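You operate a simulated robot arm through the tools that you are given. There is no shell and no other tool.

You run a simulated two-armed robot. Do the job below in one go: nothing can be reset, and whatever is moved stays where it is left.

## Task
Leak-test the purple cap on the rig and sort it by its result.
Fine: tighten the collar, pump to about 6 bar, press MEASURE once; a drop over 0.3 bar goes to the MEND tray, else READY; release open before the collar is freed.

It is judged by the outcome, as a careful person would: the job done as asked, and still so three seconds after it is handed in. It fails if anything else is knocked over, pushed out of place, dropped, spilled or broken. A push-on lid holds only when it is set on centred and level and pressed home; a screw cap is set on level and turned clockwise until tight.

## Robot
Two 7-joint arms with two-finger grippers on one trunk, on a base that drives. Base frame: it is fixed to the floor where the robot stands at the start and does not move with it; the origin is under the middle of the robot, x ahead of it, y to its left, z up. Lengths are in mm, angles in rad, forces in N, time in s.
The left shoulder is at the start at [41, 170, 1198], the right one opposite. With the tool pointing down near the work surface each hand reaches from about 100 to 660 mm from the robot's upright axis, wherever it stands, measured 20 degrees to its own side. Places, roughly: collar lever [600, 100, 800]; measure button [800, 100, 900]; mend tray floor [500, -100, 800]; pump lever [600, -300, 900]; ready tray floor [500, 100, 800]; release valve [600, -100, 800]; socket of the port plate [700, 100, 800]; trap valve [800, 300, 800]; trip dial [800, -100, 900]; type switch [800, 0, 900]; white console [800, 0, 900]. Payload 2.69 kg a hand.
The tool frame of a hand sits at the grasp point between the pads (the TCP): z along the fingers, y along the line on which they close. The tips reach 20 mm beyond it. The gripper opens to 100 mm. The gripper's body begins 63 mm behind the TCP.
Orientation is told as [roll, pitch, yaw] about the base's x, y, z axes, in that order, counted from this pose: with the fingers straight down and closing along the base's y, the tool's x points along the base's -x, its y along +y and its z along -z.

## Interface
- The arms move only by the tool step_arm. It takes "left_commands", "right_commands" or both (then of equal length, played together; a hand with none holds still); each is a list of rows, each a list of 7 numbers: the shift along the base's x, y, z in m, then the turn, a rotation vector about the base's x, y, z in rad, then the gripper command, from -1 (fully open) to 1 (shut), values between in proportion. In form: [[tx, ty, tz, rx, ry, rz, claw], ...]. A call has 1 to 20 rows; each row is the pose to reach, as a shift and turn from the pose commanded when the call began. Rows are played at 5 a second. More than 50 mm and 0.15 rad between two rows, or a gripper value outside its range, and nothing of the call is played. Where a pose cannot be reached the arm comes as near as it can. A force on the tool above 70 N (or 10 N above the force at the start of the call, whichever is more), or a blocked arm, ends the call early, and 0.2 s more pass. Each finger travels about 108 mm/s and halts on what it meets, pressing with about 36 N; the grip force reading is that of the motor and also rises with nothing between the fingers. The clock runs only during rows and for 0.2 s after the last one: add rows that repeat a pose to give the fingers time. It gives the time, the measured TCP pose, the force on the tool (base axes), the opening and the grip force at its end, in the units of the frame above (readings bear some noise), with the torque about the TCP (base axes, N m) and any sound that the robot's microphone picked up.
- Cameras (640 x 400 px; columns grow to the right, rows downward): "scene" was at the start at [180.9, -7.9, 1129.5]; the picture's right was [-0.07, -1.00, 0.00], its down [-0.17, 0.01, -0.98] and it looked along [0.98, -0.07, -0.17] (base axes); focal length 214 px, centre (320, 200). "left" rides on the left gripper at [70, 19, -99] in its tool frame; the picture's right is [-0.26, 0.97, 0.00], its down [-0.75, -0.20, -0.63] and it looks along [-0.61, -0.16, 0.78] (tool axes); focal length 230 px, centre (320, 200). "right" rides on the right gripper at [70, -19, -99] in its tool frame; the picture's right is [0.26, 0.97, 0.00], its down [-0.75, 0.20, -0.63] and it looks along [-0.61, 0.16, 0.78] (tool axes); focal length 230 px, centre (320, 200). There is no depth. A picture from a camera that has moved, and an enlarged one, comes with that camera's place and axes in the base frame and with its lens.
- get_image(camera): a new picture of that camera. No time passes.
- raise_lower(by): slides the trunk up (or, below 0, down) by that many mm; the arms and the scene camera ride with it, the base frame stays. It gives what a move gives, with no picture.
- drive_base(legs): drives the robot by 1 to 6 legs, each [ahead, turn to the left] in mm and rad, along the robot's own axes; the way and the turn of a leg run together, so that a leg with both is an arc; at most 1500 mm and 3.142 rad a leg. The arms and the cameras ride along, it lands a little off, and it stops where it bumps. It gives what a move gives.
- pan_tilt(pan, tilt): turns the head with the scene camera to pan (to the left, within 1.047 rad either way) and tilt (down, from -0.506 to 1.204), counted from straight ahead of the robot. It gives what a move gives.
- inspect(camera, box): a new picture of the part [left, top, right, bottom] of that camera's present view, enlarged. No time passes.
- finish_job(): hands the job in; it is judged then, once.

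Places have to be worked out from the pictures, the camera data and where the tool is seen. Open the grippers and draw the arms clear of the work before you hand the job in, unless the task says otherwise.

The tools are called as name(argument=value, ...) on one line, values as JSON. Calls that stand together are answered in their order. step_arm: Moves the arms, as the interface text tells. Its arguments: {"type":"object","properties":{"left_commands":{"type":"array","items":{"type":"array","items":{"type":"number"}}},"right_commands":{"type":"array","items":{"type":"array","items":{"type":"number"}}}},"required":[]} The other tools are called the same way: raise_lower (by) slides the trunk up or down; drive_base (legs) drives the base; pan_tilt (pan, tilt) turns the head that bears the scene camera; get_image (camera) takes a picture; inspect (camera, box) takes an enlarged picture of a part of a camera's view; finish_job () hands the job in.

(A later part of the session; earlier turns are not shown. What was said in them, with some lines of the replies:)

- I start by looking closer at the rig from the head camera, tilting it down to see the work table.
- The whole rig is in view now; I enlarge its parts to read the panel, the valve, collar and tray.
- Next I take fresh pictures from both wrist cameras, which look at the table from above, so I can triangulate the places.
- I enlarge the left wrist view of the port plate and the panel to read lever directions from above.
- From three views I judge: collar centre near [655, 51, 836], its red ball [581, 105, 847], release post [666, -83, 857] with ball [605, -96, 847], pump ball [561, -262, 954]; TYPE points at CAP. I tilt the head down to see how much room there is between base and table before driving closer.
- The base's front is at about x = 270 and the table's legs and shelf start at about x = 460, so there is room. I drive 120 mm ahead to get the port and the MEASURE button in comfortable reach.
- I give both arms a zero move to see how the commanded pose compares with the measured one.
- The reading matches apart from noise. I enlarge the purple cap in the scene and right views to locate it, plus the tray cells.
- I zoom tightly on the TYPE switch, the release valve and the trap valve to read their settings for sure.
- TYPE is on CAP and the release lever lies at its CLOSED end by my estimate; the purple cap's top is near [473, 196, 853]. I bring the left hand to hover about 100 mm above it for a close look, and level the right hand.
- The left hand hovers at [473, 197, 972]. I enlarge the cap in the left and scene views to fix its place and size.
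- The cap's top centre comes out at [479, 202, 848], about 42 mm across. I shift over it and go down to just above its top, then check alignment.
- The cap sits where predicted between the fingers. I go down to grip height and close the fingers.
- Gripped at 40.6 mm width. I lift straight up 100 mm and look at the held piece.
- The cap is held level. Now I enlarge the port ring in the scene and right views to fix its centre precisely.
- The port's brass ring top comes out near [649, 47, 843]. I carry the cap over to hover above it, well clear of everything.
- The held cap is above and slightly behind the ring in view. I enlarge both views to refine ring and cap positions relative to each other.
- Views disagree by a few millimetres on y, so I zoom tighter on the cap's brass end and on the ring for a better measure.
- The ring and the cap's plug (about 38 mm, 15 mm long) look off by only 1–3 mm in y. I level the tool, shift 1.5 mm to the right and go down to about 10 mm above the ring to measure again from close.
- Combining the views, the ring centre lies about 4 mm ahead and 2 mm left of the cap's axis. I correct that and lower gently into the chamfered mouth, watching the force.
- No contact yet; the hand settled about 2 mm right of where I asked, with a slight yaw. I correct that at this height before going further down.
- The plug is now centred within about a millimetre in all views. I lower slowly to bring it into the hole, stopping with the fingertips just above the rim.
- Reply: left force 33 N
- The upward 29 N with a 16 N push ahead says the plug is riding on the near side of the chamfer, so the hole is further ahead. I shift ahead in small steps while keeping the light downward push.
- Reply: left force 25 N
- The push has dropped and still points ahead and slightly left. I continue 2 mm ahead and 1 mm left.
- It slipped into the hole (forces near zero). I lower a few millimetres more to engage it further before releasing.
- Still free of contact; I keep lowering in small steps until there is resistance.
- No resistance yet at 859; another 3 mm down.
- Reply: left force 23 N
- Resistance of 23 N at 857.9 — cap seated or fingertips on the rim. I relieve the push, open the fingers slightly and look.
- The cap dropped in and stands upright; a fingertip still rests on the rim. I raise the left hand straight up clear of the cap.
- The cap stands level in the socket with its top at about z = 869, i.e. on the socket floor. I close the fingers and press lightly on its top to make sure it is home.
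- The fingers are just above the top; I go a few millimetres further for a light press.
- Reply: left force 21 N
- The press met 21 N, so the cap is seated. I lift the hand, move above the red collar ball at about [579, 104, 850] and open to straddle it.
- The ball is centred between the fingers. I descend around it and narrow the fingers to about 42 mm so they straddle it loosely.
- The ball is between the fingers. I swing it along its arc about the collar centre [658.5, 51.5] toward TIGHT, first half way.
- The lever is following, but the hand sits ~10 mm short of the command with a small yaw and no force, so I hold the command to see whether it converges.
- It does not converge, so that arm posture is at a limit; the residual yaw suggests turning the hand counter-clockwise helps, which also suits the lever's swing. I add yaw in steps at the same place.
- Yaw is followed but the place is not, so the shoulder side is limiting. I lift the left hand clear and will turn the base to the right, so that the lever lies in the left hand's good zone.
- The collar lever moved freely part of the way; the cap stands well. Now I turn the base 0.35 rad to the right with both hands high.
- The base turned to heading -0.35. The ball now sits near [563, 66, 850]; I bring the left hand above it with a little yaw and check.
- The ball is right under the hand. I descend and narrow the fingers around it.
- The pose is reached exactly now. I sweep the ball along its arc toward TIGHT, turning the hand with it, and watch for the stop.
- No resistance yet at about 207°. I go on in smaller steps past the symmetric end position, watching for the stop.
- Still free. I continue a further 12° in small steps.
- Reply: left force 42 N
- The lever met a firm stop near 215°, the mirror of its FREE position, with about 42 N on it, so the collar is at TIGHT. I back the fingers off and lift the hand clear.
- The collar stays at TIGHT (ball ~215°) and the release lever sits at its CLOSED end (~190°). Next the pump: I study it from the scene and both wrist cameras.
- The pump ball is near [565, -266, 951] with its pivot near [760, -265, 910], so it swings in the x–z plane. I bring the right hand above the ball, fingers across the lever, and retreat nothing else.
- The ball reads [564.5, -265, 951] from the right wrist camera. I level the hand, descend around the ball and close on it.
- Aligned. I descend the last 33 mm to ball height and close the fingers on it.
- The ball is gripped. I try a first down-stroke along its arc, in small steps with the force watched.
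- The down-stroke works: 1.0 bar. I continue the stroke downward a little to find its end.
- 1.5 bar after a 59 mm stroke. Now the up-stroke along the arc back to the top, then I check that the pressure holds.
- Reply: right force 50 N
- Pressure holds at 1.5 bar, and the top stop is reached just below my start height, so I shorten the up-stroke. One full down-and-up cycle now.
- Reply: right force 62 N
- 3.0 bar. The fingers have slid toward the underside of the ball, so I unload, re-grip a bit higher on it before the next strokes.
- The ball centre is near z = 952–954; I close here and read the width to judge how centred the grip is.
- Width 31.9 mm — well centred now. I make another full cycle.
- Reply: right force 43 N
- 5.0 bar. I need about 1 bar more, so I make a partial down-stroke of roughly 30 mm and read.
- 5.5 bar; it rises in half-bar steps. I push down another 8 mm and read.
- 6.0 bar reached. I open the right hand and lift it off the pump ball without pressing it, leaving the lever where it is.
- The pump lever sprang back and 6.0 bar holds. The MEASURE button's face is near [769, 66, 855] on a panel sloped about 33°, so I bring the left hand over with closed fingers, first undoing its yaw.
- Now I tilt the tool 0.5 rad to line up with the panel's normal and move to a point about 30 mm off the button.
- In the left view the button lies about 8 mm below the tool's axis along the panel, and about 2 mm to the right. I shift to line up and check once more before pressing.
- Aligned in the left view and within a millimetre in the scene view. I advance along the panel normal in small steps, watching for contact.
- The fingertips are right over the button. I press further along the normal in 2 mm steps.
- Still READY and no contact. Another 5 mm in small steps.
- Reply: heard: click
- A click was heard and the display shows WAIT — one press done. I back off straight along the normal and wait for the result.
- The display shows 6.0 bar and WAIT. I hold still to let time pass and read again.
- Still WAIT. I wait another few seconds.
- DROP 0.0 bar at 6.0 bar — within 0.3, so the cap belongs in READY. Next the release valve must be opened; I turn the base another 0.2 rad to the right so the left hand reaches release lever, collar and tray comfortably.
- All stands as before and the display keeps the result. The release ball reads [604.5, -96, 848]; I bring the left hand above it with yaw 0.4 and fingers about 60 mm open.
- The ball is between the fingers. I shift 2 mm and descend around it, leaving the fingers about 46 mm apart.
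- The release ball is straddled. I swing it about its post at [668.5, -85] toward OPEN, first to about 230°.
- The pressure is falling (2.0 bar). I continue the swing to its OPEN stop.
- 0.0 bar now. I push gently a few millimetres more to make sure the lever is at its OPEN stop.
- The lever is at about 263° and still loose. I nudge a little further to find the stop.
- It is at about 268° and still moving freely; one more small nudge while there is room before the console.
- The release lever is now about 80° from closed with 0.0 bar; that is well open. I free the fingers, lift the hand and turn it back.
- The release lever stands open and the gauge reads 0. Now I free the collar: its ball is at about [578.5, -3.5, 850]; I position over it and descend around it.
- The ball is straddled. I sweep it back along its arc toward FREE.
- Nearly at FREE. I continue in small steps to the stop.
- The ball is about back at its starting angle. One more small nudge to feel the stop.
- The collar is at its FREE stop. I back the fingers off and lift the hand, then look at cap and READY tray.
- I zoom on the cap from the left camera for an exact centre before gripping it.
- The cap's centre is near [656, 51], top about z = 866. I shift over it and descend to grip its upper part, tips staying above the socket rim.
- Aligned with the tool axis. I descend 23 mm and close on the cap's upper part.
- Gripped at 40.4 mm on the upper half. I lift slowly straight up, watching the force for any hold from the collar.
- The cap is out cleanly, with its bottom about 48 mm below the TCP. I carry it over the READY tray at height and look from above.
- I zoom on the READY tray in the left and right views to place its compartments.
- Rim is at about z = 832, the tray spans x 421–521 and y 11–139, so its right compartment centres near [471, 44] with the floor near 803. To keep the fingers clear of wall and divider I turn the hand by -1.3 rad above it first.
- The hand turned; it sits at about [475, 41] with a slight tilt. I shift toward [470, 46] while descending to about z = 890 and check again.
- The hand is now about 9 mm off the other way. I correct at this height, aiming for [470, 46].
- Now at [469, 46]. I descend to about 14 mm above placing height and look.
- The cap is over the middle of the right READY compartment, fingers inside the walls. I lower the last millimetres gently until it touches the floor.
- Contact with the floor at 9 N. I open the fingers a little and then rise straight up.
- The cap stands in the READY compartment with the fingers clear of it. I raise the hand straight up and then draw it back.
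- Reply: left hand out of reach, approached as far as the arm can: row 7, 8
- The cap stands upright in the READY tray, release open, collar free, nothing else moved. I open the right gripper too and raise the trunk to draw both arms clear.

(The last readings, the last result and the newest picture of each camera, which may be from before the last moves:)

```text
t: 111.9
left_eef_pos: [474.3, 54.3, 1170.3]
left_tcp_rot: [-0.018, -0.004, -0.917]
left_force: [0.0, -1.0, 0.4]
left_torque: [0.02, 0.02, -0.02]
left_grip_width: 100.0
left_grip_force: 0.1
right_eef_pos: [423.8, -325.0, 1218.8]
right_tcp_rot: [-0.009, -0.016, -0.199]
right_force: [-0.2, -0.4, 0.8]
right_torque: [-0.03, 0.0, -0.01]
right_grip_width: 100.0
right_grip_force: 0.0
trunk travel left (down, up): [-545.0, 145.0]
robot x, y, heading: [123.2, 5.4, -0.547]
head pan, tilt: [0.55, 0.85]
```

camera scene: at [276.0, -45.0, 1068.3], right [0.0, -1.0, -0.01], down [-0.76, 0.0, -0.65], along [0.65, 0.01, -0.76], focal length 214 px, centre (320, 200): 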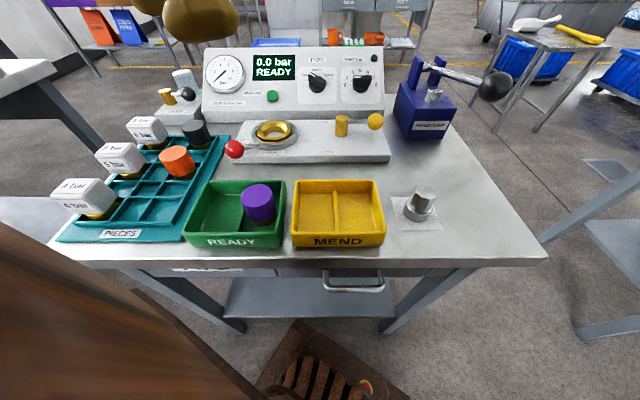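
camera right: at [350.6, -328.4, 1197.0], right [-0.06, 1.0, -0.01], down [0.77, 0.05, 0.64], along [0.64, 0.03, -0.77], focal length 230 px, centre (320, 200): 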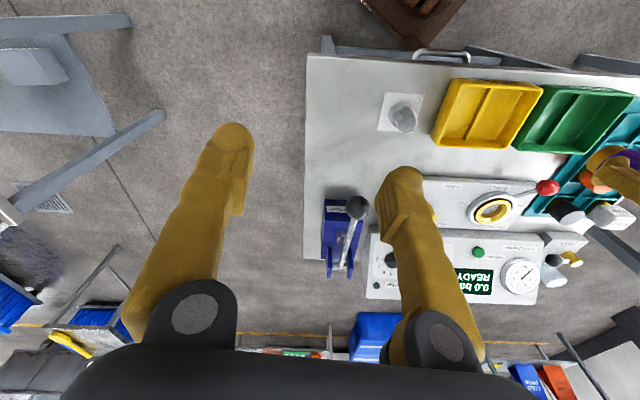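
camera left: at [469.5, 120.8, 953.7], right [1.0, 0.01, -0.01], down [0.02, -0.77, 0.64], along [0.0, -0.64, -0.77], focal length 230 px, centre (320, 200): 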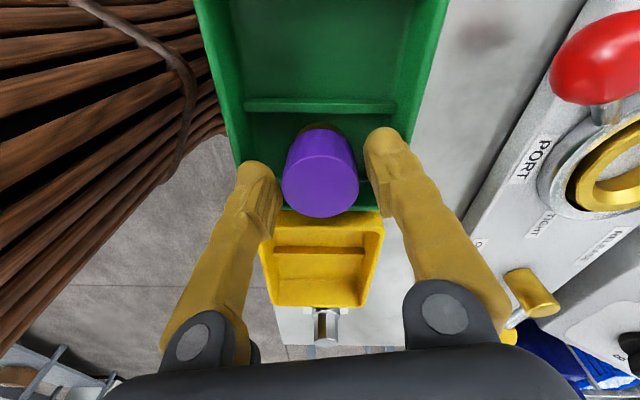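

Both hands are open and more than 300 mm above the table. I turn the base back and retrace the 120 mm to the start, the path known to be free.

drive_base(legs=[[0, 0.55], [-120, 0]])

pan_tilt(pan=0.0, tilt=0.7)

get_image(camera="scene")

inspect(camera="scene", box=[120, 100, 500, 300])

```text
t: 114.4
left_eef_pos: [365.1, 225.6, 1167.5]
left_tcp_rot: [-0.022, 0.003, -0.369]
left_force: [-0.3, 0.0, 0.5]
left_torque: [0.04, -0.1, 0.03]
left_grip_width: 99.8
left_grip_force: 0.0
right_eef_pos: [514.2, -123.8, 1211.1]
right_tcp_rot: [-0.004, 0.0, 0.344]
right_force: [-1.0, 0.0, -0.7]
right_torque: [-0.02, -0.11, 0.0]
right_grip_width: 100.2
right_grip_force: 0.1
trunk travel left (down, up): [-545.0, 145.0]
robot x, y, heading: [73.8, 1.4, -0.016]
head pan, tilt: [0.55, 0.85]
stopped in leg 2: the robot was blocked; the commanded pose is now the measured one
```

```text
t: 115.4
left_eef_pos: [358.5, 228.7, 1169.2]
left_tcp_rot: [-0.02, -0.003, -0.368]
left_force: [-1.6, 0.1, 0.7]
left_torque: [-0.02, -0.16, -0.01]
left_grip_width: 100.3
left_grip_force: 0.0
right_eef_pos: [509.6, -122.7, 1212.6]
right_tcp_rot: [-0.008, -0.003, 0.343]
right_force: [-2.9, 0.4, -0.2]
right_torque: [-0.05, -0.24, 0.01]
right_grip_width: 100.0
right_grip_force: 0.1
trunk travel left (down, up): [-545.0, 145.0]
robot x, y, heading: [67.9, -0.9, -0.018]
head pan, tilt: [0.0, 0.7]
```

```text
taken
camera scene: at [240.4, -3.4, 1200.9], right [-0.02, -1.0, 0.0], down [-0.65, 0.01, -0.76], along [0.76, -0.01, -0.65], focal length 214 px, centre (320, 200)
```

scene: 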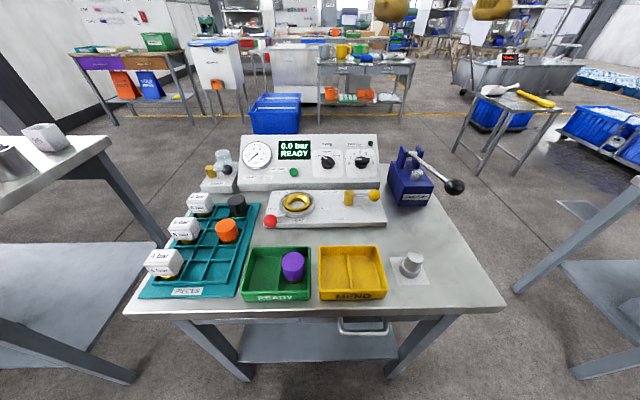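

```text
1.68 times, centred on (310, 200) of scene
camera zoom: at [240.4, -3.4, 1200.9], right [-0.02, -1.0, 0.0], down [-0.65, 0.01, -0.76], along [0.76, -0.01, -0.65], focal length 361 px, centre (337, 200)
```

zoom: 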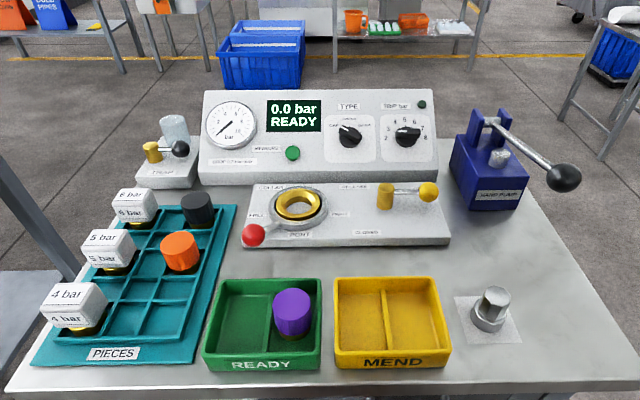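

The cap and the rig are as left, but backing stopped early as something blocked the robot. I look left and right to see what it touches and that nothing was disturbed.

pan_tilt(pan=1.04, tilt=0.6)

get_image(camera="scene")

pan_tilt(pan=-1.04, tilt=0.6)

get_image(camera="scene")

get_image(camera="left")

get_image(camera="right")

```text
t: 116.7
left_eef_pos: [338.4, 228.7, 1174.3]
left_tcp_rot: [-0.011, -0.026, -0.362]
left_force: [-1.0, -0.4, 0.3]
left_torque: [0.0, -0.06, 0.0]
left_grip_width: 99.8
left_grip_force: 0.0
right_eef_pos: [481.5, -123.4, 1224.4]
right_tcp_rot: [-0.014, -0.026, 0.342]
right_force: [-0.5, 0.2, 1.5]
right_torque: [0.0, 0.01, 0.0]
right_grip_width: 99.9
right_grip_force: 0.2
trunk travel left (down, up): [-545.0, 145.0]
robot x, y, heading: [73.2, 2.7, -0.018]
head pan, tilt: [1.04, 0.6]
```

```text
taken
camera scene: at [195.4, 73.3, 1210.7], right [0.85, -0.52, -0.01], down [-0.3, -0.48, -0.82], along [0.43, 0.7, -0.57], focal length 214 px, centre (320, 200)
```

scene: 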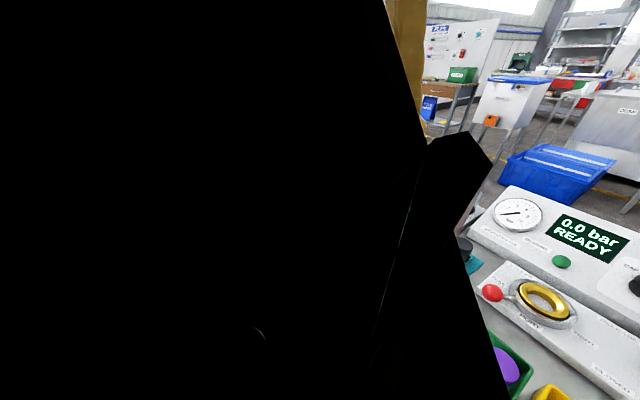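

```text
t: 118.7
left_eef_pos: [350.1, 228.6, 1172.0]
left_tcp_rot: [-0.017, -0.017, -0.361]
left_force: [-0.8, 0.2, -0.1]
left_torque: [0.04, 0.0, 0.05]
left_grip_width: 100.0
left_grip_force: 0.0
right_eef_pos: [489.6, -124.3, 1220.8]
right_tcp_rot: [-0.013, -0.02, 0.341]
right_force: [-1.3, 0.2, 0.3]
right_torque: [0.02, -0.01, -0.01]
right_grip_width: 99.9
right_grip_force: 0.0
trunk travel left (down, up): [-545.0, 145.0]
robot x, y, heading: [73.4, 2.9, -0.019]
head pan, tilt: [-1.04, 0.6]
```

```text
taken
camera scene: at [204.1, -79.4, 1209.5], right [-0.87, -0.49, 0.01], down [-0.29, 0.49, -0.82], along [0.4, -0.72, -0.57], focal length 214 px, centre (320, 200)
```

scene: 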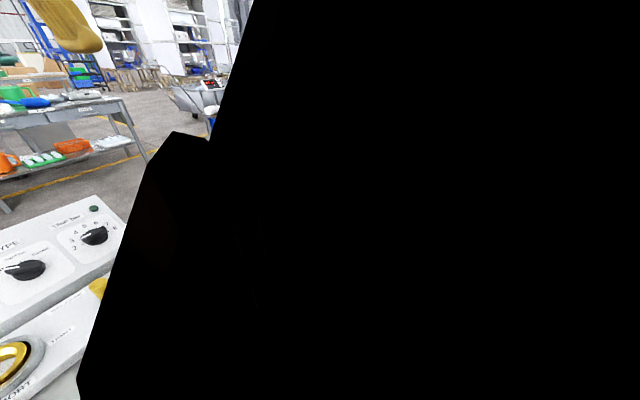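

```text
taken
camera left: at [289.1, 273.2, 1269.4], right [0.58, 0.81, -0.01], down [0.62, -0.44, 0.65], along [0.52, -0.38, -0.76], focal length 230 px, centre (320, 200)
```

left: 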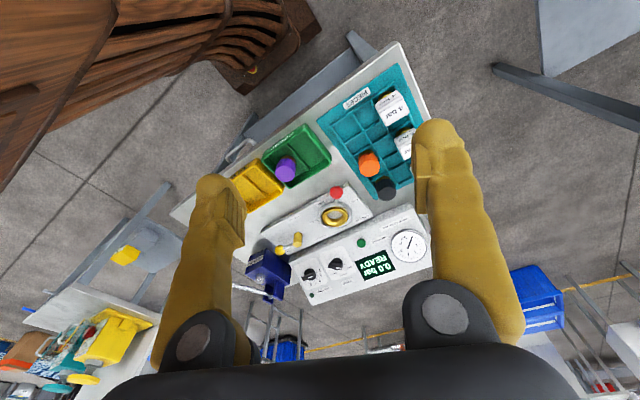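

```text
taken
camera right: at [427.7, -163.7, 1318.6], right [-0.57, 0.82, -0.02], down [0.63, 0.44, 0.64], along [0.54, 0.35, -0.77], focal length 230 px, centre (320, 200)
```

right: 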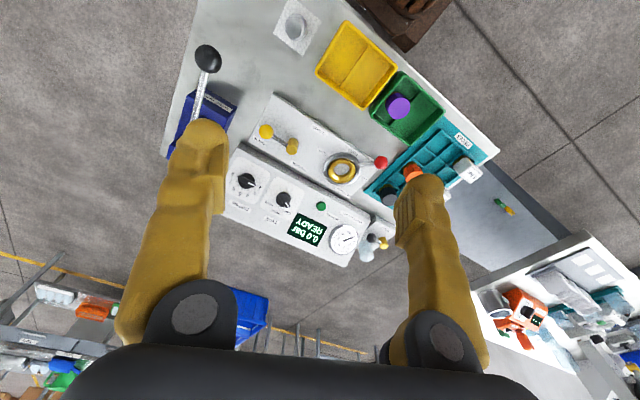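

Nothing on the tables looks disturbed. To leave no contact with whatever stopped the robot behind, I ease 40 mm forward again.

drive_base(legs=[[40, 0]])

pan_tilt(pan=0.45, tilt=0.6)

get_image(camera="scene")

pan_tilt(pan=-0.45, tilt=0.6)

get_image(camera="scene")

```text
t: 119.6
left_eef_pos: [378.7, 226.9, 1175.4]
left_tcp_rot: [-0.011, -0.026, -0.367]
left_force: [-1.1, -0.7, 0.5]
left_torque: [0.02, -0.06, 0.01]
left_grip_width: 100.2
left_grip_force: 0.1
right_eef_pos: [522.6, -124.2, 1224.3]
right_tcp_rot: [-0.014, -0.025, 0.34]
right_force: [0.9, -0.5, -0.1]
right_torque: [-0.01, 0.02, -0.01]
right_grip_width: 99.8
right_grip_force: 0.1
trunk travel left (down, up): [-545.0, 145.0]
robot x, y, heading: [112.1, -0.4, -0.02]
head pan, tilt: [-1.04, 0.6]
```

```text
t: 121.2
left_eef_pos: [393.0, 226.6, 1171.7]
left_tcp_rot: [-0.014, -0.029, -0.349]
left_force: [0.7, -0.7, 0.2]
left_torque: [0.0, -0.01, -0.01]
left_grip_width: 99.9
left_grip_force: 0.1
right_eef_pos: [515.7, -124.8, 1226.2]
right_tcp_rot: [-0.017, -0.032, 0.342]
right_force: [-0.1, -0.2, -0.5]
right_torque: [0.01, 0.0, 0.01]
right_grip_width: 99.9
right_grip_force: 0.0
trunk travel left (down, up): [-545.0, 145.0]
robot x, y, heading: [111.5, 1.3, -0.019]
head pan, tilt: [0.45, 0.6]
```

```text
taken
camera scene: at [281.7, 33.9, 1208.9], right [0.42, -0.91, -0.01], down [-0.53, -0.24, -0.82], along [0.74, 0.35, -0.58], focal length 214 px, centre (320, 200)
```

scene: 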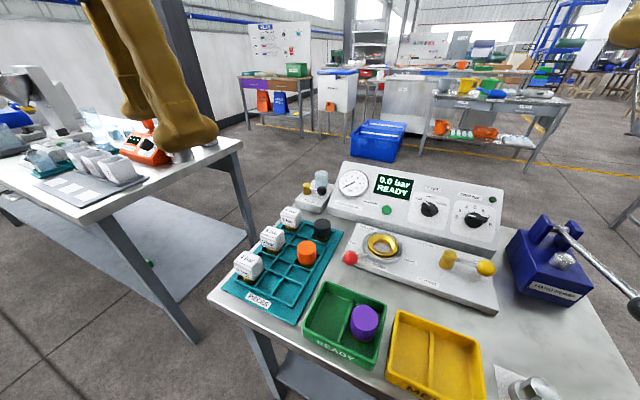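

```text
t: 122.4
left_eef_pos: [391.8, 228.1, 1171.4]
left_tcp_rot: [-0.016, -0.029, -0.348]
left_force: [0.3, -0.1, -0.1]
left_torque: [0.02, -0.03, 0.02]
left_grip_width: 100.1
left_grip_force: 0.0
right_eef_pos: [516.1, -123.8, 1225.6]
right_tcp_rot: [-0.018, -0.031, 0.341]
right_force: [-0.2, 0.7, -1.0]
right_torque: [0.01, -0.02, -0.01]
right_grip_width: 100.2
right_grip_force: 0.1
trunk travel left (down, up): [-545.0, 145.0]
robot x, y, heading: [114.7, -0.2, -0.021]
head pan, tilt: [-0.45, 0.6]
```

```text
taken
camera scene: at [280.5, -42.9, 1208.9], right [-0.45, -0.89, 0.01], down [-0.52, 0.25, -0.82], along [0.73, -0.37, -0.58], focal length 214 px, centre (320, 200)
```

scene: 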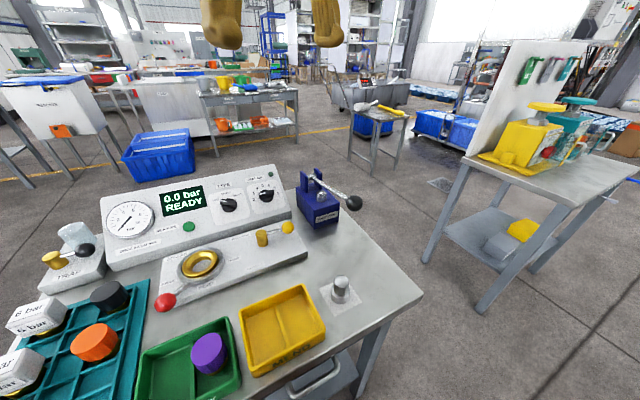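

The purple cap stands upright in the READY tray (drop 0.0 bar), with the release open and the collar free. All other items are in place, and both open hands are high and clear, so I hand the job in.

finish_job()

```text
The job is handed in.
```

The purple cap passed its leak test and is standing upright in the READY tray. It showed a drop of 0.0 bar at 6.0 bar, against the 0.3 bar limit.

- **Test:** the cap was seated in the port, the collar tightened, the rig pumped to 6.0 bar, and MEASURE pressed once.
- **Release and collar:** I opened the release until the gauge read 0.0 bar, then freed the collar and moved the cap.
- **As left:** the release is open, the collar is free, and both hands are open and well above the table.
- **Bump:** when I backed the robot away at the end, something behind it stopped it after about 50 mm. I could not see what it was. I moved 40 mm forward again to break contact, and nothing I could see on the nearby tables had moved.
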